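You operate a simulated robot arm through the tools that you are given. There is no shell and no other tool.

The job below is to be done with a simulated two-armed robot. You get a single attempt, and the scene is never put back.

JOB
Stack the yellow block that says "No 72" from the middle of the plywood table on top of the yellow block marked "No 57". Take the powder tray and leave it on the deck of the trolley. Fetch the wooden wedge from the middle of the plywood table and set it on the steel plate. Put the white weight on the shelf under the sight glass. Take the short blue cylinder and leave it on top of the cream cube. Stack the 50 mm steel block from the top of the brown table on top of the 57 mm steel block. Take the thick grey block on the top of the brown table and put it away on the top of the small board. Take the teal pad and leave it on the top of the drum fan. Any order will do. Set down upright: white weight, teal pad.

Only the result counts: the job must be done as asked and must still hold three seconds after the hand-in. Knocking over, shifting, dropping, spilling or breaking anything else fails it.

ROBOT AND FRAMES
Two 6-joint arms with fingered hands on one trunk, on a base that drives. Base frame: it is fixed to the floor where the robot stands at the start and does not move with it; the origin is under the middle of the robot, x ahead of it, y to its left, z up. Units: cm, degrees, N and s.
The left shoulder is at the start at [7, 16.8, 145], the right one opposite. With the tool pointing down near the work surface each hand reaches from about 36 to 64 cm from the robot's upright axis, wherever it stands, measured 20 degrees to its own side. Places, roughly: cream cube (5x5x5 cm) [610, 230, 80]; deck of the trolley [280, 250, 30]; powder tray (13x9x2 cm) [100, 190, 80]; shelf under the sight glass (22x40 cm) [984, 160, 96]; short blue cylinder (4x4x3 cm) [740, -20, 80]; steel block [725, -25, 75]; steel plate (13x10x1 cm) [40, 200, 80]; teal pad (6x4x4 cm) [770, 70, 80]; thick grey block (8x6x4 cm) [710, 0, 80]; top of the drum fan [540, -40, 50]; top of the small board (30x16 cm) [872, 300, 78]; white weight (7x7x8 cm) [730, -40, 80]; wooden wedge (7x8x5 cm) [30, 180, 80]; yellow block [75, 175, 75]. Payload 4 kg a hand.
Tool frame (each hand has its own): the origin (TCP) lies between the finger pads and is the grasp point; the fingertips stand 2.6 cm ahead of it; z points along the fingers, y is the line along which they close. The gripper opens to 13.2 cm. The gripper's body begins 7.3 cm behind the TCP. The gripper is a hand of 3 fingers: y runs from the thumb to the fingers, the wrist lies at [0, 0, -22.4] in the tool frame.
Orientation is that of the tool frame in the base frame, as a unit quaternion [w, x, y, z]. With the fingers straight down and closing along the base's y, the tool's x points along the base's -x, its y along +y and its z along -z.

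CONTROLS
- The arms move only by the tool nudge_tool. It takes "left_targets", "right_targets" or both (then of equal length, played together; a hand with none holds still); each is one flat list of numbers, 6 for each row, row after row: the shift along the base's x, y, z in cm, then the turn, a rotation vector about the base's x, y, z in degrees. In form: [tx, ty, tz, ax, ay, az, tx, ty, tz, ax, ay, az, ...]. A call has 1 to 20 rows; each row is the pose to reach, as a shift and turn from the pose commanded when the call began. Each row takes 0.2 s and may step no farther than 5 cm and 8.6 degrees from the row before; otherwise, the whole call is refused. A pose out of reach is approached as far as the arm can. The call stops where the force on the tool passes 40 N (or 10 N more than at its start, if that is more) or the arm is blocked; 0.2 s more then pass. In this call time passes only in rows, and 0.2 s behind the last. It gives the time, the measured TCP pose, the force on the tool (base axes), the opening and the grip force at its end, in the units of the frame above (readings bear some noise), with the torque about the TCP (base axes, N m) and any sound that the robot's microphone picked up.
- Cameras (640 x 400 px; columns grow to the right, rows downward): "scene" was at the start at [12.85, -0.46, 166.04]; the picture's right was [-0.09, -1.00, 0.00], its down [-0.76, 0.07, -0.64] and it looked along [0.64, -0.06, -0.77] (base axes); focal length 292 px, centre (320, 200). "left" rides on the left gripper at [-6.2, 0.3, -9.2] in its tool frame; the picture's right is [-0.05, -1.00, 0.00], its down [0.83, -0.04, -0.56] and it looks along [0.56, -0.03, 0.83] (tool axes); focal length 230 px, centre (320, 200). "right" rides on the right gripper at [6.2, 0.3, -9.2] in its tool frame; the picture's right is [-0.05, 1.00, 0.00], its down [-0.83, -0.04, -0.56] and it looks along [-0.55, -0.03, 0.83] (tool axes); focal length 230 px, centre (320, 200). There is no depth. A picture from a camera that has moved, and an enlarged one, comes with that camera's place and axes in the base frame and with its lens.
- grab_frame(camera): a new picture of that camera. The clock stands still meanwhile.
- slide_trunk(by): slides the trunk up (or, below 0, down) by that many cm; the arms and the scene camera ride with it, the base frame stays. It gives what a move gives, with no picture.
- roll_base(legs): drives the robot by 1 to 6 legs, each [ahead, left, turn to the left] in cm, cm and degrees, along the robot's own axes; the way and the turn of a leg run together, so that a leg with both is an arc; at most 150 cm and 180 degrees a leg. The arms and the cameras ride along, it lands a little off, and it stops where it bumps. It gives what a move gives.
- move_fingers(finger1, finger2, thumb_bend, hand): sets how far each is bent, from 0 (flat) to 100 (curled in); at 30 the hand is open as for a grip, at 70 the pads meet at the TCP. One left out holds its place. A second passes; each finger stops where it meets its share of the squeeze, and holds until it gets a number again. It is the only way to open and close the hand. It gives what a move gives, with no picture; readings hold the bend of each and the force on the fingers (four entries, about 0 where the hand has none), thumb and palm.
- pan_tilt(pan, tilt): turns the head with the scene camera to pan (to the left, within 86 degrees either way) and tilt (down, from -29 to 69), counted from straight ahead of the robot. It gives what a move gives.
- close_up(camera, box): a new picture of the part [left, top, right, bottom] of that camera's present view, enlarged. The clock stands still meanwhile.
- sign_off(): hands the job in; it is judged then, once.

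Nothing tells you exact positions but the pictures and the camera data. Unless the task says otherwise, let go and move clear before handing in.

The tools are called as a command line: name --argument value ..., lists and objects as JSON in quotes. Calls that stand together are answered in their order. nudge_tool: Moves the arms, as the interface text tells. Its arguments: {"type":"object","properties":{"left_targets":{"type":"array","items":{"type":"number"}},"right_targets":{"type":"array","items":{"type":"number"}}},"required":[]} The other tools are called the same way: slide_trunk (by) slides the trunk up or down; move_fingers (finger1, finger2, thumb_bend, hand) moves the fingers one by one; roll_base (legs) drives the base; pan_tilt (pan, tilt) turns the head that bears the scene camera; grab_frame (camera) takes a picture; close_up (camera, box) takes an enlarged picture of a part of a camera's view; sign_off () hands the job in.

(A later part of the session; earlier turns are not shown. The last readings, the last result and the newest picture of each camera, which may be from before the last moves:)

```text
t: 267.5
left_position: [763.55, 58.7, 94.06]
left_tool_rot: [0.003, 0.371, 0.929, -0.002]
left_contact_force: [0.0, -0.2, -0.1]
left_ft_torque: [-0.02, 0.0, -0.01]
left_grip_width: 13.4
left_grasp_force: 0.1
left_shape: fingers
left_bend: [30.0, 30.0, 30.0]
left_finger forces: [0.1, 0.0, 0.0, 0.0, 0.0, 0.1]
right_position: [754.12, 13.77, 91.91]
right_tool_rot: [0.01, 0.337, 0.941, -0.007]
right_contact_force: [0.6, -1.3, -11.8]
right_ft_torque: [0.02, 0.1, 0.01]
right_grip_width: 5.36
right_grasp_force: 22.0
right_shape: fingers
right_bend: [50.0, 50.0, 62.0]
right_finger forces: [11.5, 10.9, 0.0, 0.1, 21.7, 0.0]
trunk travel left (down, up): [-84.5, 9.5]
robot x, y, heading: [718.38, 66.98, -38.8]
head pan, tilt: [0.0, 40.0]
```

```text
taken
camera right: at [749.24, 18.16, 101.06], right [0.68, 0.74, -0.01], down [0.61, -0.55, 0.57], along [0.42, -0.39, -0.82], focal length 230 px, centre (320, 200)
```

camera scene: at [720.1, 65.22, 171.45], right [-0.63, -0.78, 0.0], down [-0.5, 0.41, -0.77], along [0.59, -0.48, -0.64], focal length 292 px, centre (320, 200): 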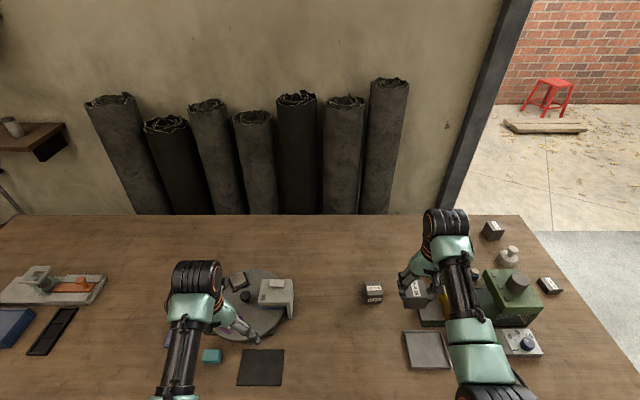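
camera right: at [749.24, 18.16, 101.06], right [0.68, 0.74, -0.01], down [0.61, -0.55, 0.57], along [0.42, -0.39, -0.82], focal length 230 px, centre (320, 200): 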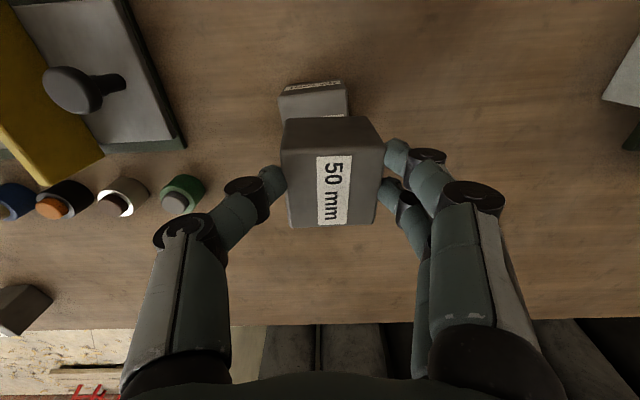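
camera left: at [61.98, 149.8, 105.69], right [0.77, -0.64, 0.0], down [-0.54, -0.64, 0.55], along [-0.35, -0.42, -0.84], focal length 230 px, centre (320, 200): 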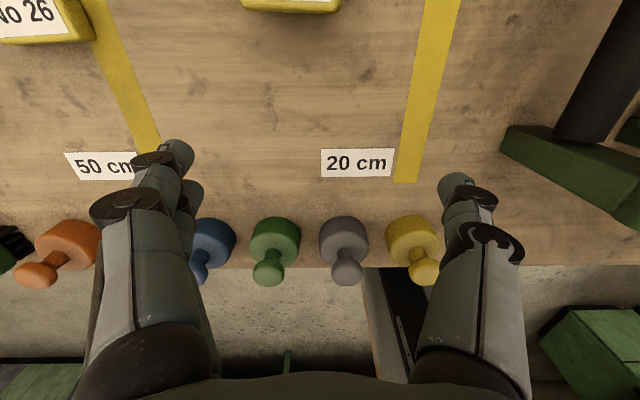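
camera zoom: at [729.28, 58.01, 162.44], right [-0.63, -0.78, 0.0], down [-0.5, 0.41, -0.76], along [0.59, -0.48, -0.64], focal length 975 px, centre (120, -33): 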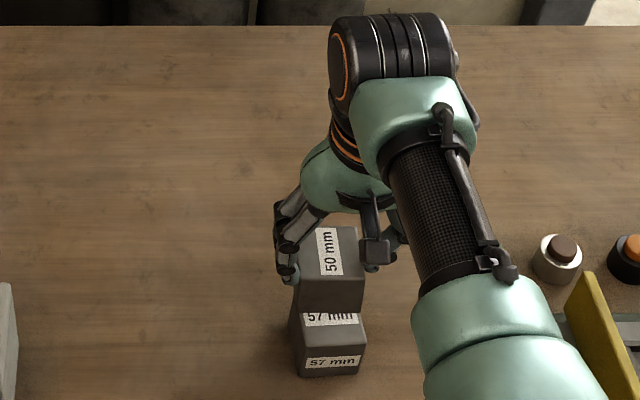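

Let me zoom to check lateral alignment before contact.

close_up --camera "right" --box '[230, 60, 430, 240]'

close_up --camera "scene" --box '[370, 270, 420, 320]'

```text
2.22 times, centred on (330, 150) of right
camera zoom: at [749.24, 18.16, 101.06], right [0.68, 0.74, -0.01], down [0.61, -0.55, 0.57], along [0.42, -0.39, -0.82], focal length 511 px, centre (298, 311)
```

zoom: 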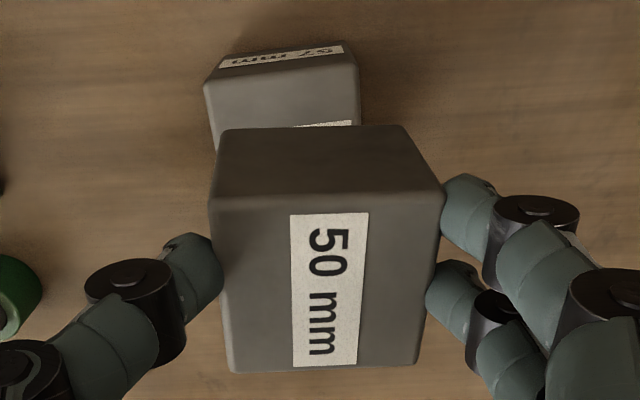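

```text
8.00 times, centred on (395, 295) of scene
camera zoom: at [729.28, 58.01, 162.44], right [-0.63, -0.78, 0.0], down [-0.5, 0.41, -0.76], along [0.59, -0.48, -0.64], focal length 2339 px, centre (-280, -560)
```

zoom: 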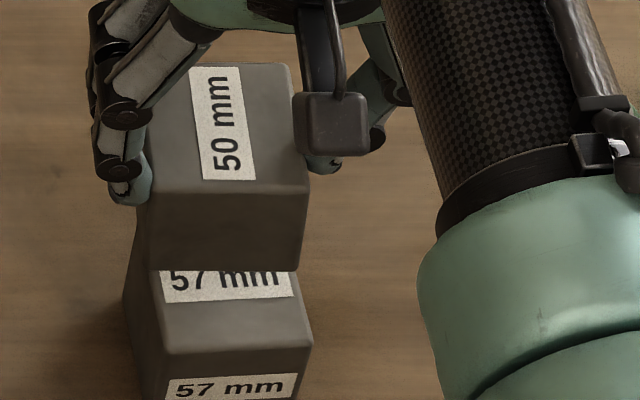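

The 50 mm block needs about 1.4 cm shift and a +5° turn to sit squarely on the 57 mm block. Applying, then re-checking.

nudge_tool --right_targets '[-0.7, 0, -0.5, 0, 0, 2.5, -1.4, 0, -1, 0, 0, 5]'

close_up --camera "right" --box '[230, 60, 430, 240]'

close_up --camera "scene" --box '[370, 270, 420, 320]'

```text
t: 268.1
left_position: [763.53, 58.64, 94.13]
left_tool_rot: [0.003, 0.371, 0.929, -0.001]
left_contact_force: [0.0, 0.3, -0.5]
left_ft_torque: [0.04, 0.0, -0.03]
left_grip_width: 13.41
left_grasp_force: 0.0
left_shape: fingers
left_bend: [30.0, 30.0, 30.0]
left_finger forces: [0.0, 0.0, 0.0, 0.0, 0.1, 0.1]
right_position: [752.47, 13.93, 90.97]
right_tool_rot: [0.009, 0.297, 0.955, -0.007]
right_contact_force: [0.5, -0.9, -12.0]
right_ft_torque: [-0.02, 0.13, -0.03]
right_grip_width: 5.33
right_grasp_force: 22.0
right_shape: fingers
right_bend: [50.0, 50.0, 62.0]
right_finger forces: [11.4, 10.9, 0.0, 0.0, 21.7, 0.1]
trunk travel left (down, up): [-84.5, 9.5]
robot x, y, heading: [718.15, 66.22, -39.1]
head pan, tilt: [0.0, 40.0]
```

```text
2.22 times, centred on (330, 150) of right
camera zoom: at [747.41, 17.79, 100.11], right [0.61, 0.79, -0.01], down [0.65, -0.49, 0.57], along [0.45, -0.35, -0.82], focal length 511 px, centre (298, 311)
```

zoom: 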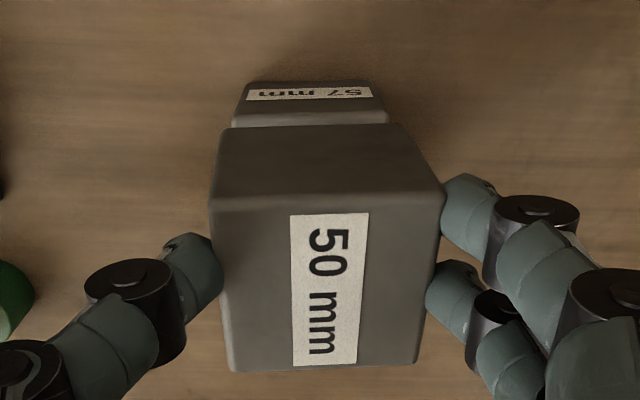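

```text
8.00 times, centred on (395, 295) of scene
camera zoom: at [729.2, 58.06, 162.45], right [-0.63, -0.78, 0.0], down [-0.5, 0.41, -0.77], along [0.59, -0.48, -0.64], focal length 2339 px, centre (-280, -560)
```

zoom: 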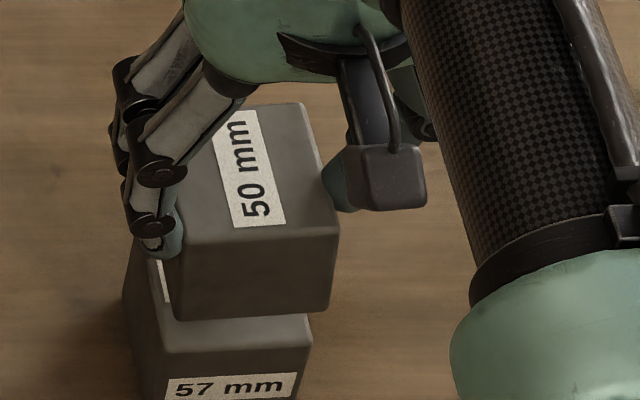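

Edges now line up in both views. Lowering to contact.

nudge_tool --right_targets '[0, 0, -0.8, 0, 0, 0, 0, 0, -1.6, 0, 0, 0]'

nudge_tool --right_targets '[0, 0, -0.25, 0, 0, 0, 0, 0, -0.5, 0, 0, 0]'

```text
t: 268.7
left_position: [763.58, 58.69, 94.13]
left_tool_rot: [0.003, 0.372, 0.928, -0.001]
left_contact_force: [0.0, 0.4, 0.7]
left_ft_torque: [0.01, 0.01, 0.02]
left_grip_width: 13.4
left_grasp_force: 0.1
left_shape: fingers
left_bend: [30.0, 30.0, 30.0]
left_finger forces: [0.0, 0.0, 0.0, 0.0, 0.0, 0.0]
right_position: [752.46, 13.78, 89.37]
right_tool_rot: [0.01, 0.296, 0.955, -0.006]
right_contact_force: [-0.2, -0.5, -12.0]
right_ft_torque: [-0.01, 0.1, 0.0]
right_grip_width: 5.35
right_grasp_force: 22.0
right_shape: fingers
right_bend: [50.0, 50.0, 62.0]
right_finger forces: [11.5, 11.0, 0.0, 0.1, 21.7, 0.0]
trunk travel left (down, up): [-84.5, 9.5]
robot x, y, heading: [718.34, 66.27, -38.9]
head pan, tilt: [0.0, 40.0]
```

```text
t: 269.3
left_position: [763.52, 58.82, 94.04]
left_tool_rot: [0.002, 0.372, 0.928, -0.003]
left_contact_force: [0.2, 0.5, 0.1]
left_ft_torque: [-0.01, -0.02, 0.05]
left_grip_width: 13.4
left_grasp_force: 0.1
left_shape: fingers
left_bend: [30.0, 30.0, 30.0]
left_finger forces: [0.0, 0.0, 0.0, 0.1, 0.0, 0.1]
right_position: [752.43, 13.91, 88.84]
right_tool_rot: [0.01, 0.297, 0.955, -0.007]
right_contact_force: [0.1, -0.2, -11.8]
right_ft_torque: [-0.02, 0.11, 0.0]
right_grip_width: 5.36
right_grasp_force: 21.8
right_shape: fingers
right_bend: [50.0, 50.0, 62.0]
right_finger forces: [11.5, 10.9, 0.0, 0.0, 21.6, 0.0]
trunk travel left (down, up): [-84.5, 9.5]
robot x, y, heading: [718.26, 66.69, -39.0]
head pan, tilt: [0.0, 40.0]
```

nudge_tool --right_targets '[0, 0, -0.25, 0, 0, 0, 0, 0, -0.5, 0, 0, 0]'

close_up --camera "scene" --box '[370, 270, 420, 320]'

```text
t: 269.9
left_position: [763.43, 58.89, 94.13]
left_tool_rot: [0.004, 0.371, 0.929, -0.002]
left_contact_force: [0.5, 0.4, -0.4]
left_ft_torque: [0.03, 0.01, 0.0]
left_grip_width: 13.39
left_grasp_force: 0.0
left_shape: fingers
left_bend: [30.0, 30.0, 30.0]
left_finger forces: [0.1, 0.0, 0.0, 0.0, 0.0, 0.1]
right_position: [752.41, 13.83, 88.63]
right_tool_rot: [0.01, 0.295, 0.955, -0.007]
right_contact_force: [-1.3, 1.6, -4.2]
right_ft_torque: [0.06, -0.07, 0.06]
right_grip_width: 5.33
right_grasp_force: 22.2
right_shape: fingers
right_bend: [50.0, 50.0, 62.0]
right_finger forces: [11.2, 10.8, 0.0, 0.0, 22.2, 0.0]
trunk travel left (down, up): [-84.5, 9.5]
robot x, y, heading: [718.55, 66.0, -38.9]
head pan, tilt: [0.0, 40.0]
```

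```text
8.00 times, centred on (395, 295) of scene
camera zoom: at [729.07, 58.26, 162.48], right [-0.63, -0.78, 0.0], down [-0.5, 0.41, -0.77], along [0.59, -0.48, -0.64], focal length 2339 px, centre (-280, -560)
```

zoom: 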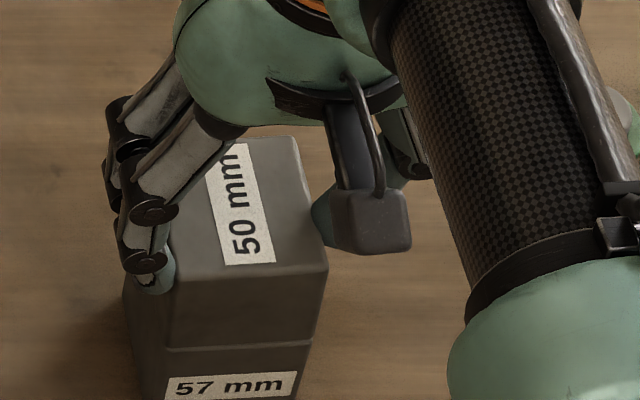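

Contact as predicted and nicely aligned. A touch more, then release.

nudge_tool --right_targets '[0, 0, -0.2, 0, 0, 0, 0, 0, -0.35, 0, 0, 0]'

move_fingers --hand "right" --finger1 45 --finger2 45 --thumb_bend 54

close_up --camera "scene" --box '[360, 260, 430, 330]'

```text
t: 270.5
left_position: [763.33, 58.99, 94.23]
left_tool_rot: [0.004, 0.371, 0.928, -0.002]
left_contact_force: [1.2, -0.2, 0.1]
left_ft_torque: [-0.01, 0.02, -0.02]
left_grip_width: 13.42
left_grasp_force: 0.1
left_shape: fingers
left_bend: [30.0, 30.0, 30.0]
left_finger forces: [0.0, 0.1, 0.0, 0.0, 0.0, 0.0]
right_position: [752.42, 13.86, 88.58]
right_tool_rot: [0.012, 0.297, 0.955, -0.008]
right_contact_force: [-3.3, -0.5, 8.5]
right_ft_torque: [0.37, -0.27, 0.05]
right_grip_width: 5.32
right_grasp_force: 23.3
right_shape: fingers
right_bend: [51.0, 51.0, 62.0]
right_finger forces: [10.8, 11.4, 0.0, 0.1, 24.8, 0.0]
trunk travel left (down, up): [-84.5, 9.5]
robot x, y, heading: [718.5, 66.63, -38.9]
head pan, tilt: [0.0, 40.0]
```

```text
t: 271.5
left_position: [763.49, 58.93, 94.16]
left_tool_rot: [0.004, 0.371, 0.928, -0.003]
left_contact_force: [-0.2, -0.6, -0.1]
left_ft_torque: [0.0, 0.0, 0.0]
left_grip_width: 13.42
left_grasp_force: 0.0
left_shape: fingers
left_bend: [30.0, 30.0, 30.0]
left_finger forces: [0.0, 0.0, 0.0, 0.0, 0.1, 0.0]
right_position: [752.51, 13.94, 88.26]
right_tool_rot: [0.01, 0.295, 0.955, -0.006]
right_contact_force: [1.0, 0.0, -0.3]
right_ft_torque: [0.01, 0.02, -0.02]
right_grip_width: 6.83
right_grasp_force: 0.2
right_shape: fingers
right_bend: [45.0, 45.0, 54.0]
right_finger forces: [0.1, 0.0, 0.0, 0.1, 0.0, 0.0]
trunk travel left (down, up): [-84.5, 9.5]
robot x, y, heading: [718.82, 66.5, -39.0]
head pan, tilt: [0.0, 40.0]
```

```text
5.71 times, centred on (395, 295) of scene
camera zoom: at [729.13, 58.28, 162.47], right [-0.63, -0.78, 0.0], down [-0.5, 0.41, -0.77], along [0.59, -0.48, -0.64], focal length 1671 px, centre (-109, -343)
```

zoom: 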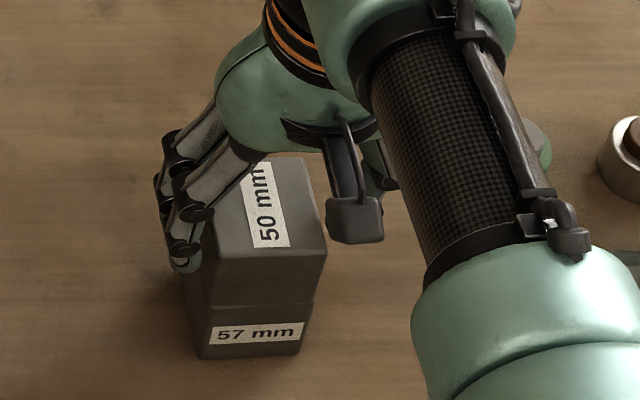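

Released cleanly with the stack upright. Opening fully and rising straight up, then checking.

move_fingers --hand "right" --finger1 30 --finger2 30 --thumb_bend 30

nudge_tool --right_targets '[0, 0, 3, 0, 0, 0, 0, 0, 7, 0, 0, 0, 0, 0, 11, 0, 0, 0]'

slide_trunk --by 9

grab_frame --camera "right"

grab_frame --camera "scene"

```text
t: 272.5
left_position: [763.49, 58.78, 94.11]
left_tool_rot: [0.004, 0.372, 0.928, -0.003]
left_contact_force: [-0.2, -0.7, 0.4]
left_ft_torque: [0.0, 0.01, 0.02]
left_grip_width: 13.38
left_grasp_force: 0.0
left_shape: fingers
left_bend: [30.0, 30.0, 30.0]
left_finger forces: [0.0, 0.0, 0.0, 0.0, 0.0, 0.0]
right_position: [752.38, 13.83, 88.15]
right_tool_rot: [0.009, 0.296, 0.955, -0.007]
right_contact_force: [-0.2, 0.6, 0.4]
right_ft_torque: [0.0, 0.01, 0.0]
right_grip_width: 13.4
right_grasp_force: 0.1
right_shape: fingers
right_bend: [30.0, 30.0, 30.0]
right_finger forces: [0.2, 0.0, 0.0, 0.1, 0.0, 0.1]
trunk travel left (down, up): [-84.5, 9.5]
robot x, y, heading: [718.47, 66.53, -39.0]
head pan, tilt: [0.0, 40.0]
```

```text
t: 273.3
left_position: [763.41, 58.95, 94.24]
left_tool_rot: [0.003, 0.371, 0.928, -0.003]
left_contact_force: [-0.5, -0.7, 0.5]
left_ft_torque: [0.02, -0.01, 0.04]
left_grip_width: 13.38
left_grasp_force: 0.0
left_shape: fingers
left_bend: [30.0, 30.0, 30.0]
left_finger forces: [0.0, 0.0, 0.0, 0.1, 0.0, 0.1]
right_position: [752.7, 13.96, 99.38]
right_tool_rot: [0.009, 0.296, 0.955, -0.008]
right_contact_force: [-0.7, 0.5, -0.4]
right_ft_torque: [-0.01, 0.0, 0.02]
right_grip_width: 13.4
right_grasp_force: 0.1
right_shape: fingers
right_bend: [30.0, 30.0, 30.0]
right_finger forces: [0.0, 0.0, 0.1, 0.0, 0.0, 0.1]
trunk travel left (down, up): [-84.5, 9.5]
robot x, y, heading: [718.28, 66.43, -39.1]
head pan, tilt: [0.0, 40.0]
```

```text
t: 274.5
left_position: [763.48, 58.89, 103.25]
left_tool_rot: [0.003, 0.371, 0.928, -0.002]
left_contact_force: [-0.9, 0.4, 1.1]
left_ft_torque: [0.01, 0.0, 0.03]
left_grip_width: 13.39
left_grasp_force: 0.2
left_shape: fingers
left_bend: [30.0, 30.0, 30.0]
left_finger forces: [0.0, 0.0, 0.0, 0.1, 0.0, 0.0]
right_position: [752.74, 13.83, 108.34]
right_tool_rot: [0.009, 0.296, 0.955, -0.007]
right_contact_force: [0.3, 0.6, 0.6]
right_ft_torque: [0.04, -0.01, 0.0]
right_grip_width: 13.4
right_grasp_force: 0.0
right_shape: fingers
right_bend: [30.0, 30.0, 30.0]
right_finger forces: [0.0, 0.0, 0.0, 0.0, 0.0, 0.0]
trunk travel left (down, up): [-93.5, 0.5]
robot x, y, heading: [718.48, 66.6, -39.1]
head pan, tilt: [0.0, 40.0]
```

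```text
taken
camera right: at [747.64, 17.88, 117.45], right [0.61, 0.79, -0.01], down [0.65, -0.49, 0.57], along [0.45, -0.35, -0.82], focal length 230 px, centre (320, 200)
```

right: 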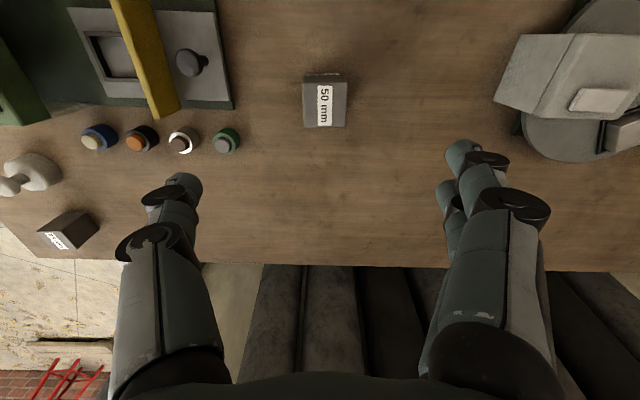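

```text
taken
camera scene: at [729.11, 58.29, 171.47], right [-0.63, -0.78, 0.0], down [-0.5, 0.41, -0.77], along [0.59, -0.48, -0.64], focal length 292 px, centre (320, 200)
```

scene: 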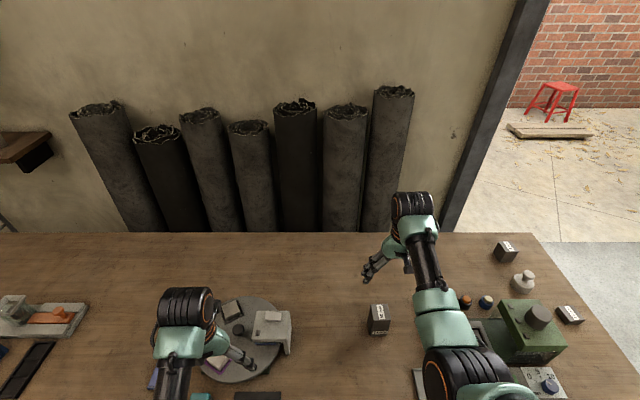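

The steel stack is done. Now for the blue cylinder beside the press and the teal pad; zooming in on both.

close_up --camera "scene" --box '[430, 230, 590, 390]'

close_up --camera "right" --box '[0, 60, 260, 270]'

grab_frame --camera "left"

```text
2.50 times, centred on (510, 310) of scene
camera zoom: at [729.11, 58.29, 171.47], right [-0.63, -0.78, 0.0], down [-0.5, 0.41, -0.77], along [0.59, -0.48, -0.64], focal length 731 px, centre (-155, -75)
```

zoom: 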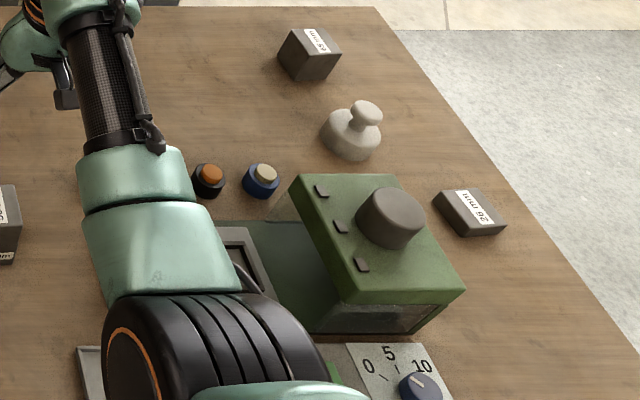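

```text
1.90 times, centred on (130, 165) of right
camera zoom: at [747.64, 17.88, 117.45], right [0.61, 0.79, -0.01], down [0.65, -0.49, 0.57], along [0.45, -0.35, -0.82], focal length 438 px, centre (682, 267)
```

zoom: 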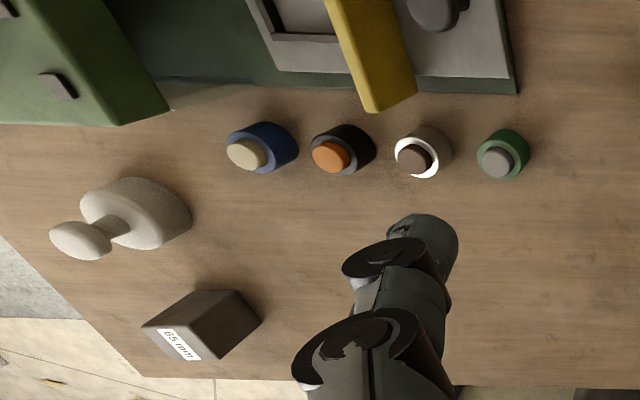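

```text
taken
camera left: at [768.21, 54.97, 112.58], right [-0.65, -0.76, 0.0], down [-0.63, 0.55, 0.55], along [-0.42, 0.36, -0.84], focal length 230 px, centre (320, 200)
```

left: 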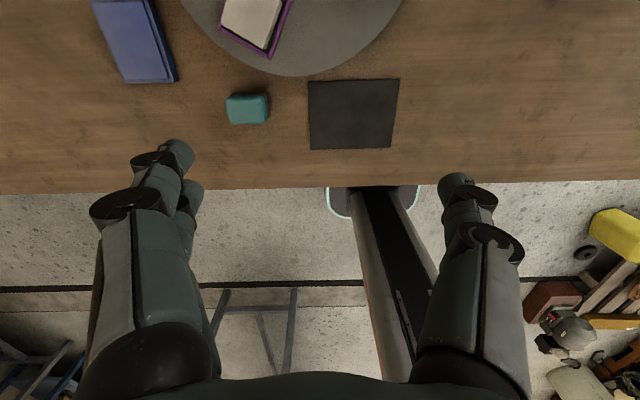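

The blue cylinder (beige top) stands just behind-left of the press; the teal pad is at about (769, 67), near the front edge. I'll take the teal pad first with the right hand: sidestep left and back a little.

roll_base --legs '[[-9, 0, 0], [0, 53, 0]]'

grab_frame --camera "right"

grab_frame --camera "scene"

```text
t: 278.3
left_position: [790.07, 106.03, 103.11]
left_tool_rot: [0.003, 0.371, 0.929, -0.002]
left_contact_force: [-0.2, 0.0, 0.2]
left_ft_torque: [0.06, -0.03, 0.01]
left_grip_width: 13.4
left_grasp_force: 0.1
left_shape: fingers
left_bend: [30.0, 30.0, 30.0]
left_finger forces: [0.0, 0.0, 0.0, 0.0, 0.0, 0.0]
right_position: [779.32, 60.92, 108.23]
right_tool_rot: [0.011, 0.296, 0.955, -0.007]
right_contact_force: [0.0, 0.2, 0.7]
right_ft_torque: [0.04, 0.01, 0.0]
right_grip_width: 13.4
right_grasp_force: 0.0
right_shape: fingers
right_bend: [30.0, 30.0, 30.0]
right_finger forces: [0.1, 0.0, 0.1, 0.0, 0.0, 0.0]
trunk travel left (down, up): [-93.5, 0.5]
robot x, y, heading: [745.05, 113.31, -38.8]
head pan, tilt: [0.0, 40.0]
```

```text
taken
camera right: at [774.24, 64.97, 117.43], right [0.61, 0.79, -0.01], down [0.65, -0.49, 0.57], along [0.45, -0.35, -0.82], focal length 230 px, centre (320, 200)
```

right: 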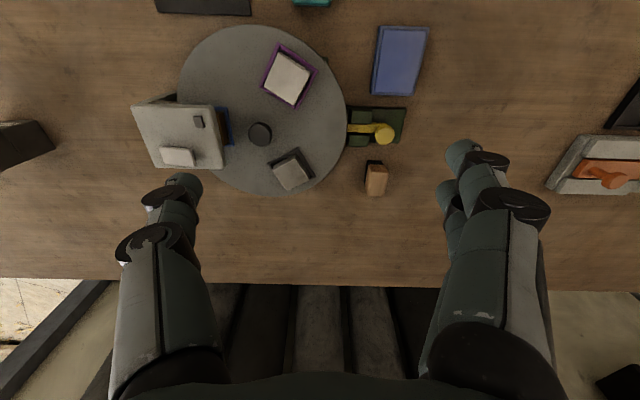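

```text
taken
camera scene: at [755.65, 105.32, 171.47], right [-0.63, -0.78, 0.0], down [-0.5, 0.41, -0.77], along [0.59, -0.48, -0.64], focal length 292 px, centre (320, 200)
```

scene: 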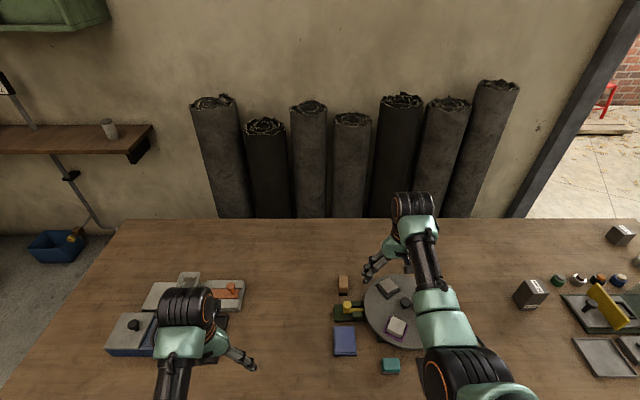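

Teal pad at about (769, 67.7). Bringing the right hand back over it, turning −8° to square with it.

nudge_tool --right_targets '[-2.5, 1.7, -2, 0, 0, -2, -5, 3.4, -4, 0, 0, -4, -7.6, 5.1, -6, 0, 0, -6, -10.1, 6.8, -8, 0, 0, -8]'

grab_frame --camera "right"

```text
t: 279.3
left_position: [790.09, 106.14, 103.28]
left_tool_rot: [0.004, 0.372, 0.928, -0.003]
left_contact_force: [-0.5, 0.2, 0.4]
left_ft_torque: [-0.01, 0.0, -0.01]
left_grip_width: 13.39
left_grasp_force: 0.1
left_shape: fingers
left_bend: [30.0, 30.0, 30.0]
left_finger forces: [0.1, 0.1, 0.0, 0.1, 0.0, 0.1]
right_position: [768.81, 67.95, 100.57]
right_tool_rot: [0.009, 0.362, 0.932, -0.008]
right_contact_force: [0.1, -0.2, -0.9]
right_ft_torque: [-0.03, -0.03, -0.01]
right_grip_width: 13.39
right_grasp_force: 0.2
right_shape: fingers
right_bend: [30.0, 30.0, 30.0]
right_finger forces: [0.0, 0.0, 0.0, 0.0, 0.0, 0.0]
trunk travel left (down, up): [-93.5, 0.5]
robot x, y, heading: [744.97, 113.77, -39.2]
head pan, tilt: [0.0, 40.0]
```

```text
taken
camera right: at [764.38, 72.58, 109.7], right [0.71, 0.7, -0.01], down [0.58, -0.58, 0.58], along [0.4, -0.41, -0.82], focal length 230 px, centre (320, 200)
```

right: 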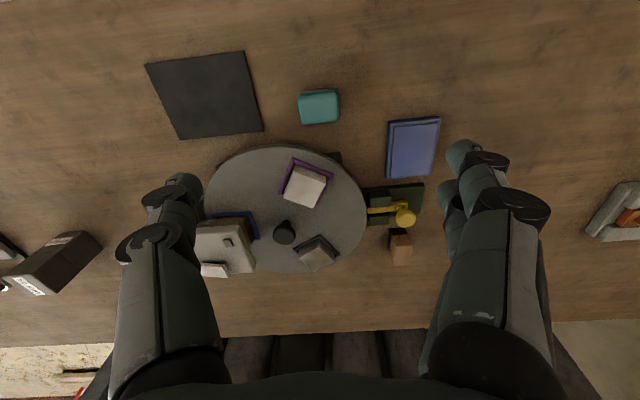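

The teal pad is centred under the right hand, rotated about 4°. Lowering the trunk 8 cm and then the arm.

slide_trunk --by -9

nudge_tool --right_targets '[0.2, -0.2, -3, 0, 0, 2, 0.2, -0.2, -6, 0, 0, 4, 0.2, -0.2, -8, 0, 0, 4]'

grab_frame --camera "right"

```text
t: 280.6
left_position: [790.16, 106.12, 94.13]
left_tool_rot: [0.003, 0.371, 0.928, -0.002]
left_contact_force: [-0.8, 0.1, 0.7]
left_ft_torque: [-0.02, -0.02, 0.01]
left_grip_width: 13.38
left_grasp_force: 0.0
left_shape: fingers
left_bend: [30.0, 30.0, 30.0]
left_finger forces: [0.0, 0.0, 0.0, 0.0, 0.0, 0.1]
right_position: [769.0, 67.89, 91.53]
right_tool_rot: [0.01, 0.362, 0.932, -0.008]
right_contact_force: [-0.2, 0.7, 0.6]
right_ft_torque: [0.02, 0.03, 0.02]
right_grip_width: 13.39
right_grasp_force: 0.0
right_shape: fingers
right_bend: [30.0, 30.0, 30.0]
right_finger forces: [0.1, 0.1, 0.0, 0.0, 0.0, 0.0]
trunk travel left (down, up): [-84.5, 9.5]
robot x, y, heading: [745.27, 113.89, -39.1]
head pan, tilt: [0.0, 40.0]
```

```text
t: 281.4
left_position: [790.26, 105.96, 94.02]
left_tool_rot: [0.004, 0.372, 0.928, -0.002]
left_contact_force: [-0.1, 0.1, 0.0]
left_ft_torque: [-0.01, -0.01, -0.03]
left_grip_width: 13.41
left_grasp_force: 0.0
left_shape: fingers
left_bend: [30.0, 30.0, 30.0]
left_finger forces: [0.0, 0.1, 0.0, 0.0, 0.1, 0.0]
right_position: [769.3, 67.51, 83.19]
right_tool_rot: [0.01, 0.328, 0.945, -0.007]
right_contact_force: [0.6, -0.1, 0.1]
right_ft_torque: [0.0, -0.01, -0.02]
right_grip_width: 13.39
right_grasp_force: 0.0
right_shape: fingers
right_bend: [30.0, 30.0, 30.0]
right_finger forces: [0.0, 0.0, 0.0, 0.1, 0.0, 0.0]
trunk travel left (down, up): [-84.5, 9.5]
robot x, y, heading: [745.07, 114.03, -39.4]
head pan, tilt: [0.0, 40.0]
```

```text
taken
camera right: at [764.52, 71.92, 92.45], right [0.66, 0.75, -0.01], down [0.62, -0.54, 0.58], along [0.43, -0.38, -0.82], focal length 230 px, centre (320, 200)
```

right: 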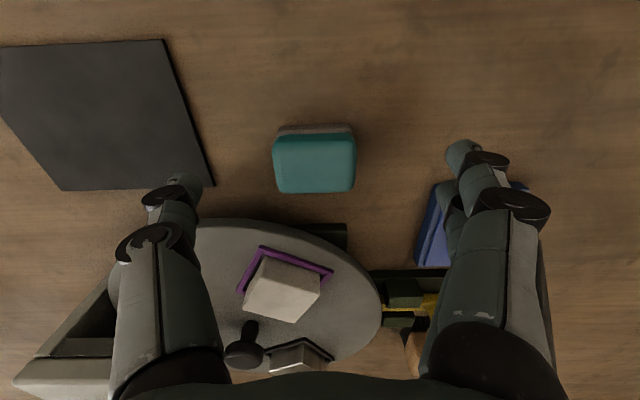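

Aligned. Narrowing the fingers (the blue tray is close), then lowering and gripping the teal pad.

move_fingers --hand "right" --finger1 40 --finger2 40 --thumb_bend 40

nudge_tool --right_targets '[-0.3, 0.25, -1.2, 0, 0, 0, -0.3, 0.25, -2.2, 0, 0, 0]'

move_fingers --hand "right" --finger1 65 --finger2 65 --thumb_bend 65

grab_frame --camera "right"

```text
t: 282.4
left_position: [790.16, 106.09, 94.09]
left_tool_rot: [0.004, 0.372, 0.928, -0.003]
left_contact_force: [-0.4, -0.1, -0.2]
left_ft_torque: [-0.05, 0.02, -0.01]
left_grip_width: 13.4
left_grasp_force: 0.1
left_shape: fingers
left_bend: [30.0, 30.0, 30.0]
left_finger forces: [0.1, 0.0, 0.1, 0.1, 0.0, 0.0]
right_position: [769.32, 67.6, 83.38]
right_tool_rot: [0.01, 0.328, 0.944, -0.007]
right_contact_force: [0.5, -0.5, -0.2]
right_ft_torque: [0.0, -0.01, -0.01]
right_grip_width: 10.25
right_grasp_force: 0.1
right_shape: fingers
right_bend: [40.0, 40.0, 40.0]
right_finger forces: [0.0, 0.0, 0.0, 0.0, 0.0, 0.0]
trunk travel left (down, up): [-84.5, 9.5]
robot x, y, heading: [745.6, 114.4, -39.1]
head pan, tilt: [0.0, 40.0]
```

```text
t: 283.0
left_position: [790.1, 106.09, 94.1]
left_tool_rot: [0.004, 0.371, 0.929, -0.002]
left_contact_force: [-0.1, -0.3, -0.2]
left_ft_torque: [-0.01, 0.01, 0.01]
left_grip_width: 13.37
left_grasp_force: 0.0
left_shape: fingers
left_bend: [30.0, 30.0, 30.0]
left_finger forces: [0.0, 0.0, 0.0, 0.1, 0.0, 0.0]
right_position: [769.02, 67.82, 81.23]
right_tool_rot: [0.011, 0.329, 0.944, -0.007]
right_contact_force: [0.5, 0.2, 0.3]
right_ft_torque: [0.02, -0.04, -0.01]
right_grip_width: 10.24
right_grasp_force: 0.0
right_shape: fingers
right_bend: [40.0, 40.0, 40.0]
right_finger forces: [0.1, 0.1, 0.1, 0.0, 0.0, 0.0]
trunk travel left (down, up): [-84.5, 9.5]
robot x, y, heading: [745.07, 114.14, -39.2]
head pan, tilt: [0.0, 40.0]
```

```text
t: 284.0
left_position: [790.14, 106.04, 94.13]
left_tool_rot: [0.004, 0.372, 0.928, -0.003]
left_contact_force: [0.1, -0.6, -0.3]
left_ft_torque: [0.03, -0.01, 0.01]
left_grip_width: 13.4
left_grasp_force: 0.0
left_shape: fingers
left_bend: [30.0, 30.0, 30.0]
left_finger forces: [0.1, 0.0, 0.1, 0.0, 0.1, 0.0]
right_position: [768.94, 67.78, 81.2]
right_tool_rot: [0.01, 0.329, 0.944, -0.008]
right_contact_force: [-0.2, 0.1, -0.4]
right_ft_torque: [0.04, -0.02, 0.04]
right_grip_width: 4.42
right_grasp_force: 14.7
right_shape: fingers
right_bend: [59.0, 56.0, 60.0]
right_finger forces: [10.7, 7.2, 0.0, 0.1, 11.7, 0.0]
trunk travel left (down, up): [-84.5, 9.5]
robot x, y, heading: [745.02, 113.82, -39.3]
head pan, tilt: [0.0, 40.0]
```

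```text
taken
camera right: at [764.19, 72.14, 90.41], right [0.66, 0.75, -0.01], down [0.62, -0.54, 0.57], along [0.43, -0.38, -0.82], focal length 230 px, centre (320, 200)
```

right: 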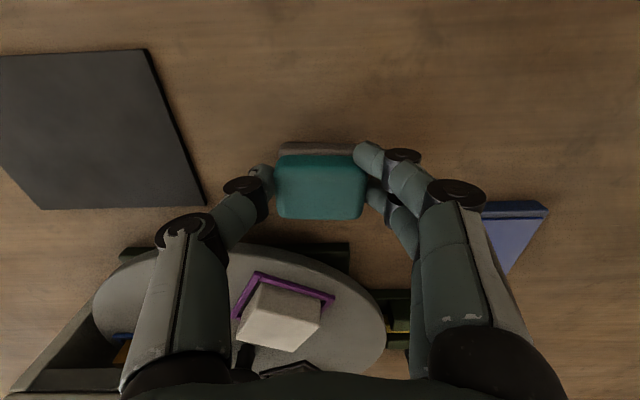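

Gripped at about 15 N. Test lift by 4 cm and check that it stays upright.

nudge_tool --right_targets '[0, 0, 1.5, 0, 0, 0, 0, 0, 4, 0, 0, 0]'

close_up --camera "right" --box '[220, 100, 440, 260]'

```text
t: 284.6
left_position: [790.12, 106.0, 94.2]
left_tool_rot: [0.004, 0.372, 0.928, -0.003]
left_contact_force: [-0.5, -0.5, -0.3]
left_ft_torque: [-0.01, -0.01, 0.03]
left_grip_width: 13.39
left_grasp_force: 0.1
left_shape: fingers
left_bend: [30.0, 30.0, 30.0]
left_finger forces: [0.0, 0.0, 0.0, 0.0, 0.0, 0.0]
right_position: [768.65, 67.78, 85.34]
right_tool_rot: [0.009, 0.329, 0.944, -0.008]
right_contact_force: [-0.7, -0.4, -0.8]
right_ft_torque: [0.02, 0.04, -0.01]
right_grip_width: 4.42
right_grasp_force: 14.3
right_shape: fingers
right_bend: [59.0, 56.0, 60.0]
right_finger forces: [10.2, 7.0, 0.0, 0.0, 11.7, 0.0]
trunk travel left (down, up): [-84.5, 9.5]
robot x, y, heading: [745.3, 113.62, -38.9]
head pan, tilt: [0.0, 40.0]
```

```text
2.50 times, centred on (330, 180) of right
camera zoom: at [763.83, 72.07, 94.53], right [0.66, 0.75, -0.01], down [0.62, -0.54, 0.57], along [0.43, -0.38, -0.82], focal length 575 px, centre (295, 250)
```

zoom: 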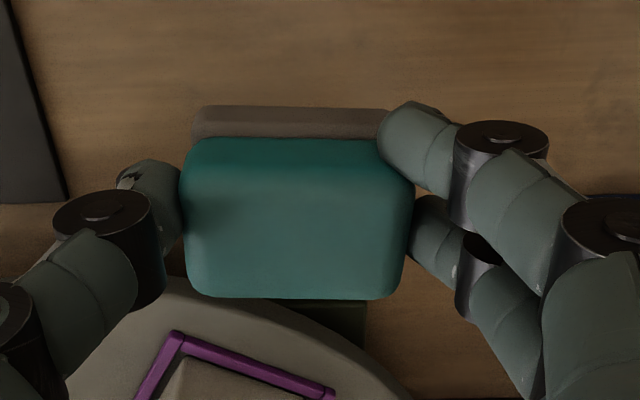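

It holds well. Raising everything and sidestepping right to reach the blue cylinder with the left hand.

nudge_tool --right_targets '[0, 0, 4, 0, 0, 0, 0, 0, 8, 0, 0, 0, 0, 0, 10, 0, 0, 0]'

slide_trunk --by 9

roll_base --legs '[[0, -130, 0]]'

grab_frame --camera "scene"

grab_frame --camera "left"

```text
t: 285.4
left_position: [790.15, 105.91, 94.12]
left_tool_rot: [0.003, 0.372, 0.928, -0.003]
left_contact_force: [0.0, -0.7, -0.6]
left_ft_torque: [0.02, -0.01, 0.01]
left_grip_width: 13.41
left_grasp_force: 0.2
left_shape: fingers
left_bend: [30.0, 30.0, 30.0]
left_finger forces: [0.1, 0.0, 0.1, 0.1, 0.1, 0.0]
right_position: [768.68, 67.76, 95.18]
right_tool_rot: [0.009, 0.329, 0.944, -0.008]
right_contact_force: [0.8, 0.9, -0.4]
right_ft_torque: [0.02, -0.01, 0.0]
right_grip_width: 4.4
right_grasp_force: 14.3
right_shape: fingers
right_bend: [59.0, 56.0, 60.0]
right_finger forces: [10.0, 7.1, 0.1, 0.1, 11.6, 0.0]
trunk travel left (down, up): [-84.5, 9.5]
robot x, y, heading: [745.13, 113.79, -39.1]
head pan, tilt: [0.0, 40.0]
```

```text
t: 286.6
left_position: [790.22, 106.24, 103.17]
left_tool_rot: [0.004, 0.371, 0.929, -0.002]
left_contact_force: [0.1, 0.6, -0.1]
left_ft_torque: [-0.01, 0.01, -0.02]
left_grip_width: 13.41
left_grasp_force: 0.1
left_shape: fingers
left_bend: [30.0, 30.0, 30.0]
left_finger forces: [0.1, 0.0, 0.0, 0.1, 0.0, 0.0]
right_position: [768.57, 67.93, 104.04]
right_tool_rot: [0.01, 0.329, 0.944, -0.008]
right_contact_force: [-0.3, -0.5, 0.1]
right_ft_torque: [0.0, 0.04, -0.02]
right_grip_width: 4.43
right_grasp_force: 14.5
right_shape: fingers
right_bend: [59.0, 56.0, 60.0]
right_finger forces: [10.1, 7.1, 0.1, 0.1, 11.7, 0.0]
trunk travel left (down, up): [-93.5, 0.5]
robot x, y, heading: [744.78, 113.71, -39.2]
head pan, tilt: [0.0, 40.0]
```

```text
t: 293.1
left_position: [708.16, 5.79, 103.12]
left_tool_rot: [0.004, 0.376, 0.926, -0.003]
left_contact_force: [0.5, 0.3, -0.7]
left_ft_torque: [0.0, -0.03, -0.02]
left_grip_width: 13.39
left_grasp_force: 0.1
left_shape: fingers
left_bend: [30.0, 30.0, 30.0]
left_finger forces: [0.0, 0.1, 0.0, 0.0, 0.1, 0.1]
right_position: [686.39, -32.0, 104.14]
right_tool_rot: [0.01, 0.333, 0.943, -0.008]
right_contact_force: [-0.3, 0.6, -0.3]
right_ft_torque: [-0.02, 0.0, -0.02]
right_grip_width: 4.39
right_grasp_force: 14.5
right_shape: fingers
right_bend: [59.0, 56.0, 60.0]
right_finger forces: [10.0, 7.1, 0.0, 0.0, 11.7, 0.0]
trunk travel left (down, up): [-93.5, 0.5]
robot x, y, heading: [663.23, 14.09, -39.8]
head pan, tilt: [0.0, 40.0]
```

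```text
taken
camera scene: at [673.84, 5.66, 171.47], right [-0.64, -0.77, 0.0], down [-0.5, 0.41, -0.77], along [0.59, -0.49, -0.64], focal length 292 px, centre (320, 200)
```

scene: 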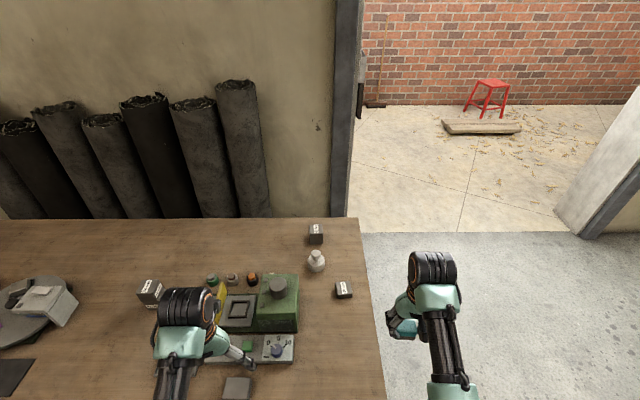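

```text
taken
camera left: at [712.88, 1.93, 112.58], right [-0.66, -0.75, 0.0], down [-0.63, 0.55, 0.55], along [-0.41, 0.36, -0.84], focal length 230 px, centre (320, 200)
```

left: 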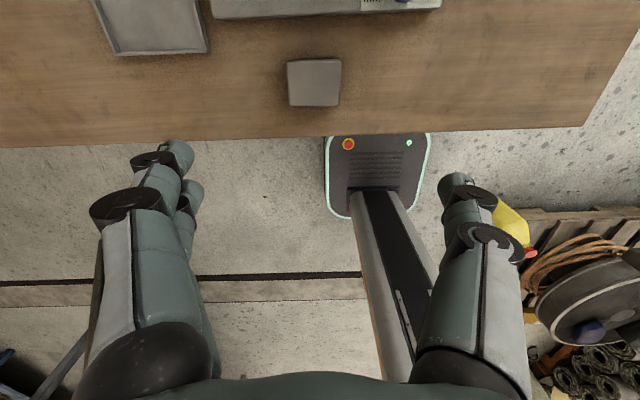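

The blue cylinder is hidden behind the press from here (I place it at (735.3, −21.6)). The table leg at the right corner limits how far my base can go in, so I'll shift 13 cm left before rolling 17 cm forward.

roll_base --legs '[[0, 13, 0], [16.5, 0, 0]]'

grab_frame --camera "scene"

grab_frame --camera "left"

```text
t: 295.4
left_position: [728.65, 5.24, 103.29]
left_tool_rot: [0.005, 0.376, 0.927, -0.004]
left_contact_force: [-0.5, 0.3, 0.3]
left_ft_torque: [0.01, -0.01, -0.02]
left_grip_width: 13.41
left_grasp_force: 0.0
left_shape: fingers
left_bend: [30.0, 30.0, 30.0]
left_finger forces: [0.0, 0.0, 0.0, 0.0, 0.1, 0.0]
right_position: [706.78, -32.63, 104.29]
right_tool_rot: [0.011, 0.334, 0.942, -0.008]
right_contact_force: [0.3, 0.2, 0.2]
right_ft_torque: [0.01, -0.02, -0.04]
right_grip_width: 4.44
right_grasp_force: 14.3
right_shape: fingers
right_bend: [59.0, 56.0, 60.0]
right_finger forces: [9.9, 7.1, 0.0, 0.1, 11.7, 0.0]
trunk travel left (down, up): [-93.5, 0.5]
robot x, y, heading: [684.01, 12.89, -39.7]
head pan, tilt: [0.0, 40.0]
```

```text
taken
camera scene: at [694.21, 5.11, 171.51], right [-0.64, -0.77, 0.0], down [-0.49, 0.41, -0.77], along [0.59, -0.49, -0.64], focal length 292 px, centre (320, 200)
```

scene: 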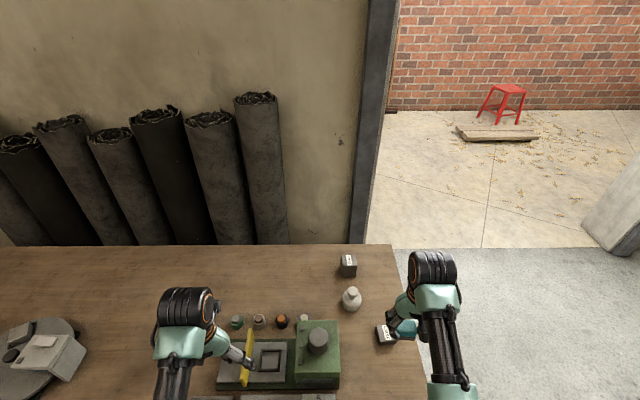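

```text
taken
camera left: at [733.41, 1.34, 112.73], right [-0.66, -0.75, 0.0], down [-0.63, 0.55, 0.55], along [-0.41, 0.36, -0.84], focal length 230 px, centre (320, 200)
```

left: 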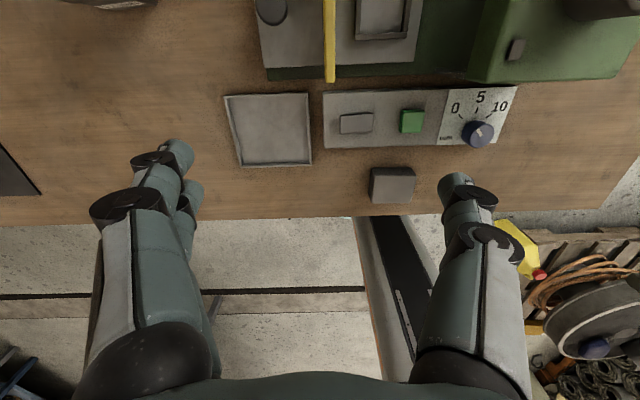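

From here I can see the blue cylinder's beige top between the orange jar and the press knob, at (735, −21.8). I'll carry the left hand forward over it at height.

nudge_tool --left_targets '[1.1, -4.5, 0, 0, 0, 0.7, 2.2, -9, 0, 0, 0, 1.4, 3.3, -13.5, 0, 0, 0, 2.1, 4.4, -18, 0, 0, 0, 2.8, 5.5, -22.5, 0, 0, 0, 3.5, 6.5, -26.9, 0, 0, 0, 4]'

grab_frame --camera "left"

grab_frame --camera "scene"

```text
t: 296.8
left_position: [735.01, -21.96, 102.59]
left_tool_rot: [0.004, 0.343, 0.939, -0.002]
left_contact_force: [0.4, 0.0, 0.4]
left_ft_torque: [0.01, 0.0, 0.0]
left_grip_width: 13.47
left_grasp_force: 0.0
left_shape: fingers
left_bend: [30.0, 30.0, 30.0]
left_finger forces: [0.0, 0.0, 0.1, 0.1, 0.1, 0.0]
right_position: [707.08, -32.99, 104.06]
right_tool_rot: [0.009, 0.334, 0.942, -0.007]
right_contact_force: [-0.3, -0.2, 0.6]
right_ft_torque: [0.04, 0.0, -0.01]
right_grip_width: 4.43
right_grasp_force: 14.6
right_shape: fingers
right_bend: [59.0, 56.0, 60.0]
right_finger forces: [9.6, 7.0, 0.0, 0.1, 11.7, 0.0]
trunk travel left (down, up): [-93.5, 0.5]
robot x, y, heading: [684.37, 13.2, -39.8]
head pan, tilt: [0.0, 40.0]
```

```text
taken
camera left: at [740.01, -25.51, 112.09], right [-0.6, -0.8, 0.0], down [-0.67, 0.51, 0.55], along [-0.44, 0.33, -0.84], focal length 230 px, centre (320, 200)
```

left: 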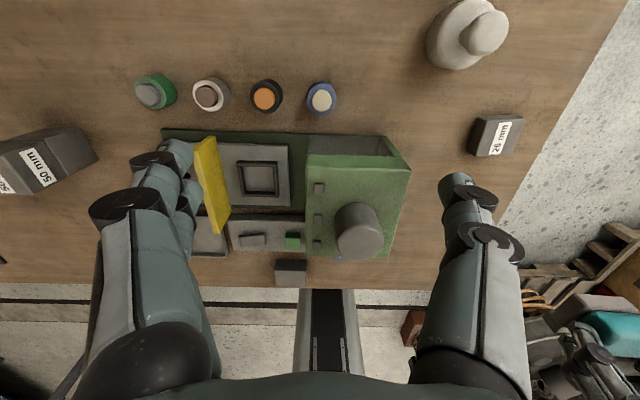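

```text
taken
camera scene: at [694.65, 4.62, 171.45], right [-0.64, -0.77, 0.0], down [-0.5, 0.41, -0.77], along [0.59, -0.49, -0.64], focal length 292 px, centre (320, 200)
```

scene: 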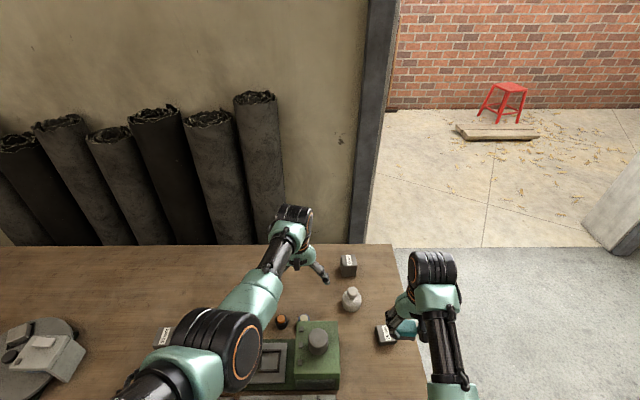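

The hand is above the cylinder. The press edge is very close, so I need its height and clearance precisely; zooming both views.

close_up --camera "scene" --box '[250, 260, 370, 400]'

close_up --camera "left" --box '[240, 60, 440, 270]'

```text
2.86 times, centred on (310, 330) of scene
camera zoom: at [694.65, 4.62, 171.45], right [-0.64, -0.77, 0.0], down [-0.5, 0.41, -0.77], along [0.59, -0.49, -0.64], focal length 835 px, centre (349, -171)
```

zoom: 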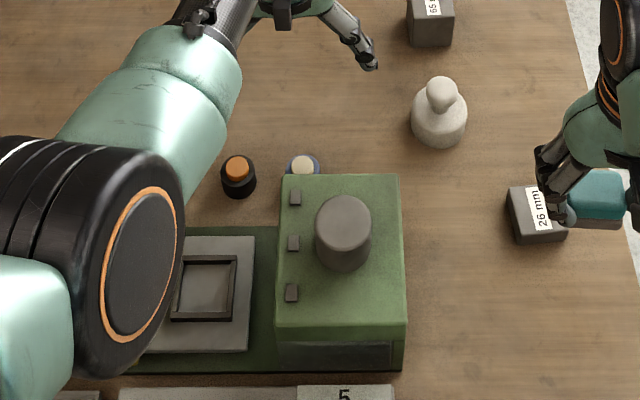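

```text
1.90 times, centred on (340, 165) of left
camera zoom: at [740.01, -25.51, 112.09], right [-0.6, -0.8, 0.0], down [-0.67, 0.51, 0.55], along [-0.44, 0.33, -0.84], focal length 438 px, centre (282, 267)
```

zoom: 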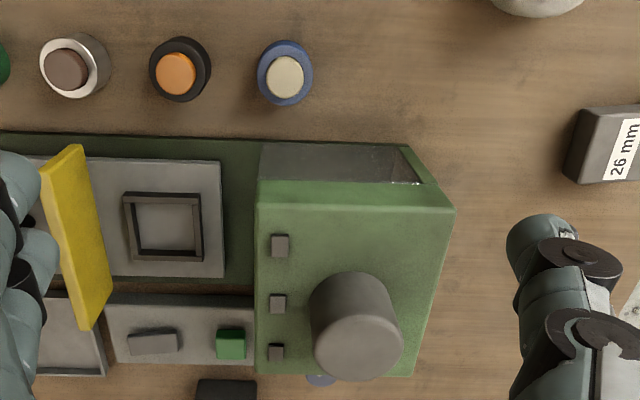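

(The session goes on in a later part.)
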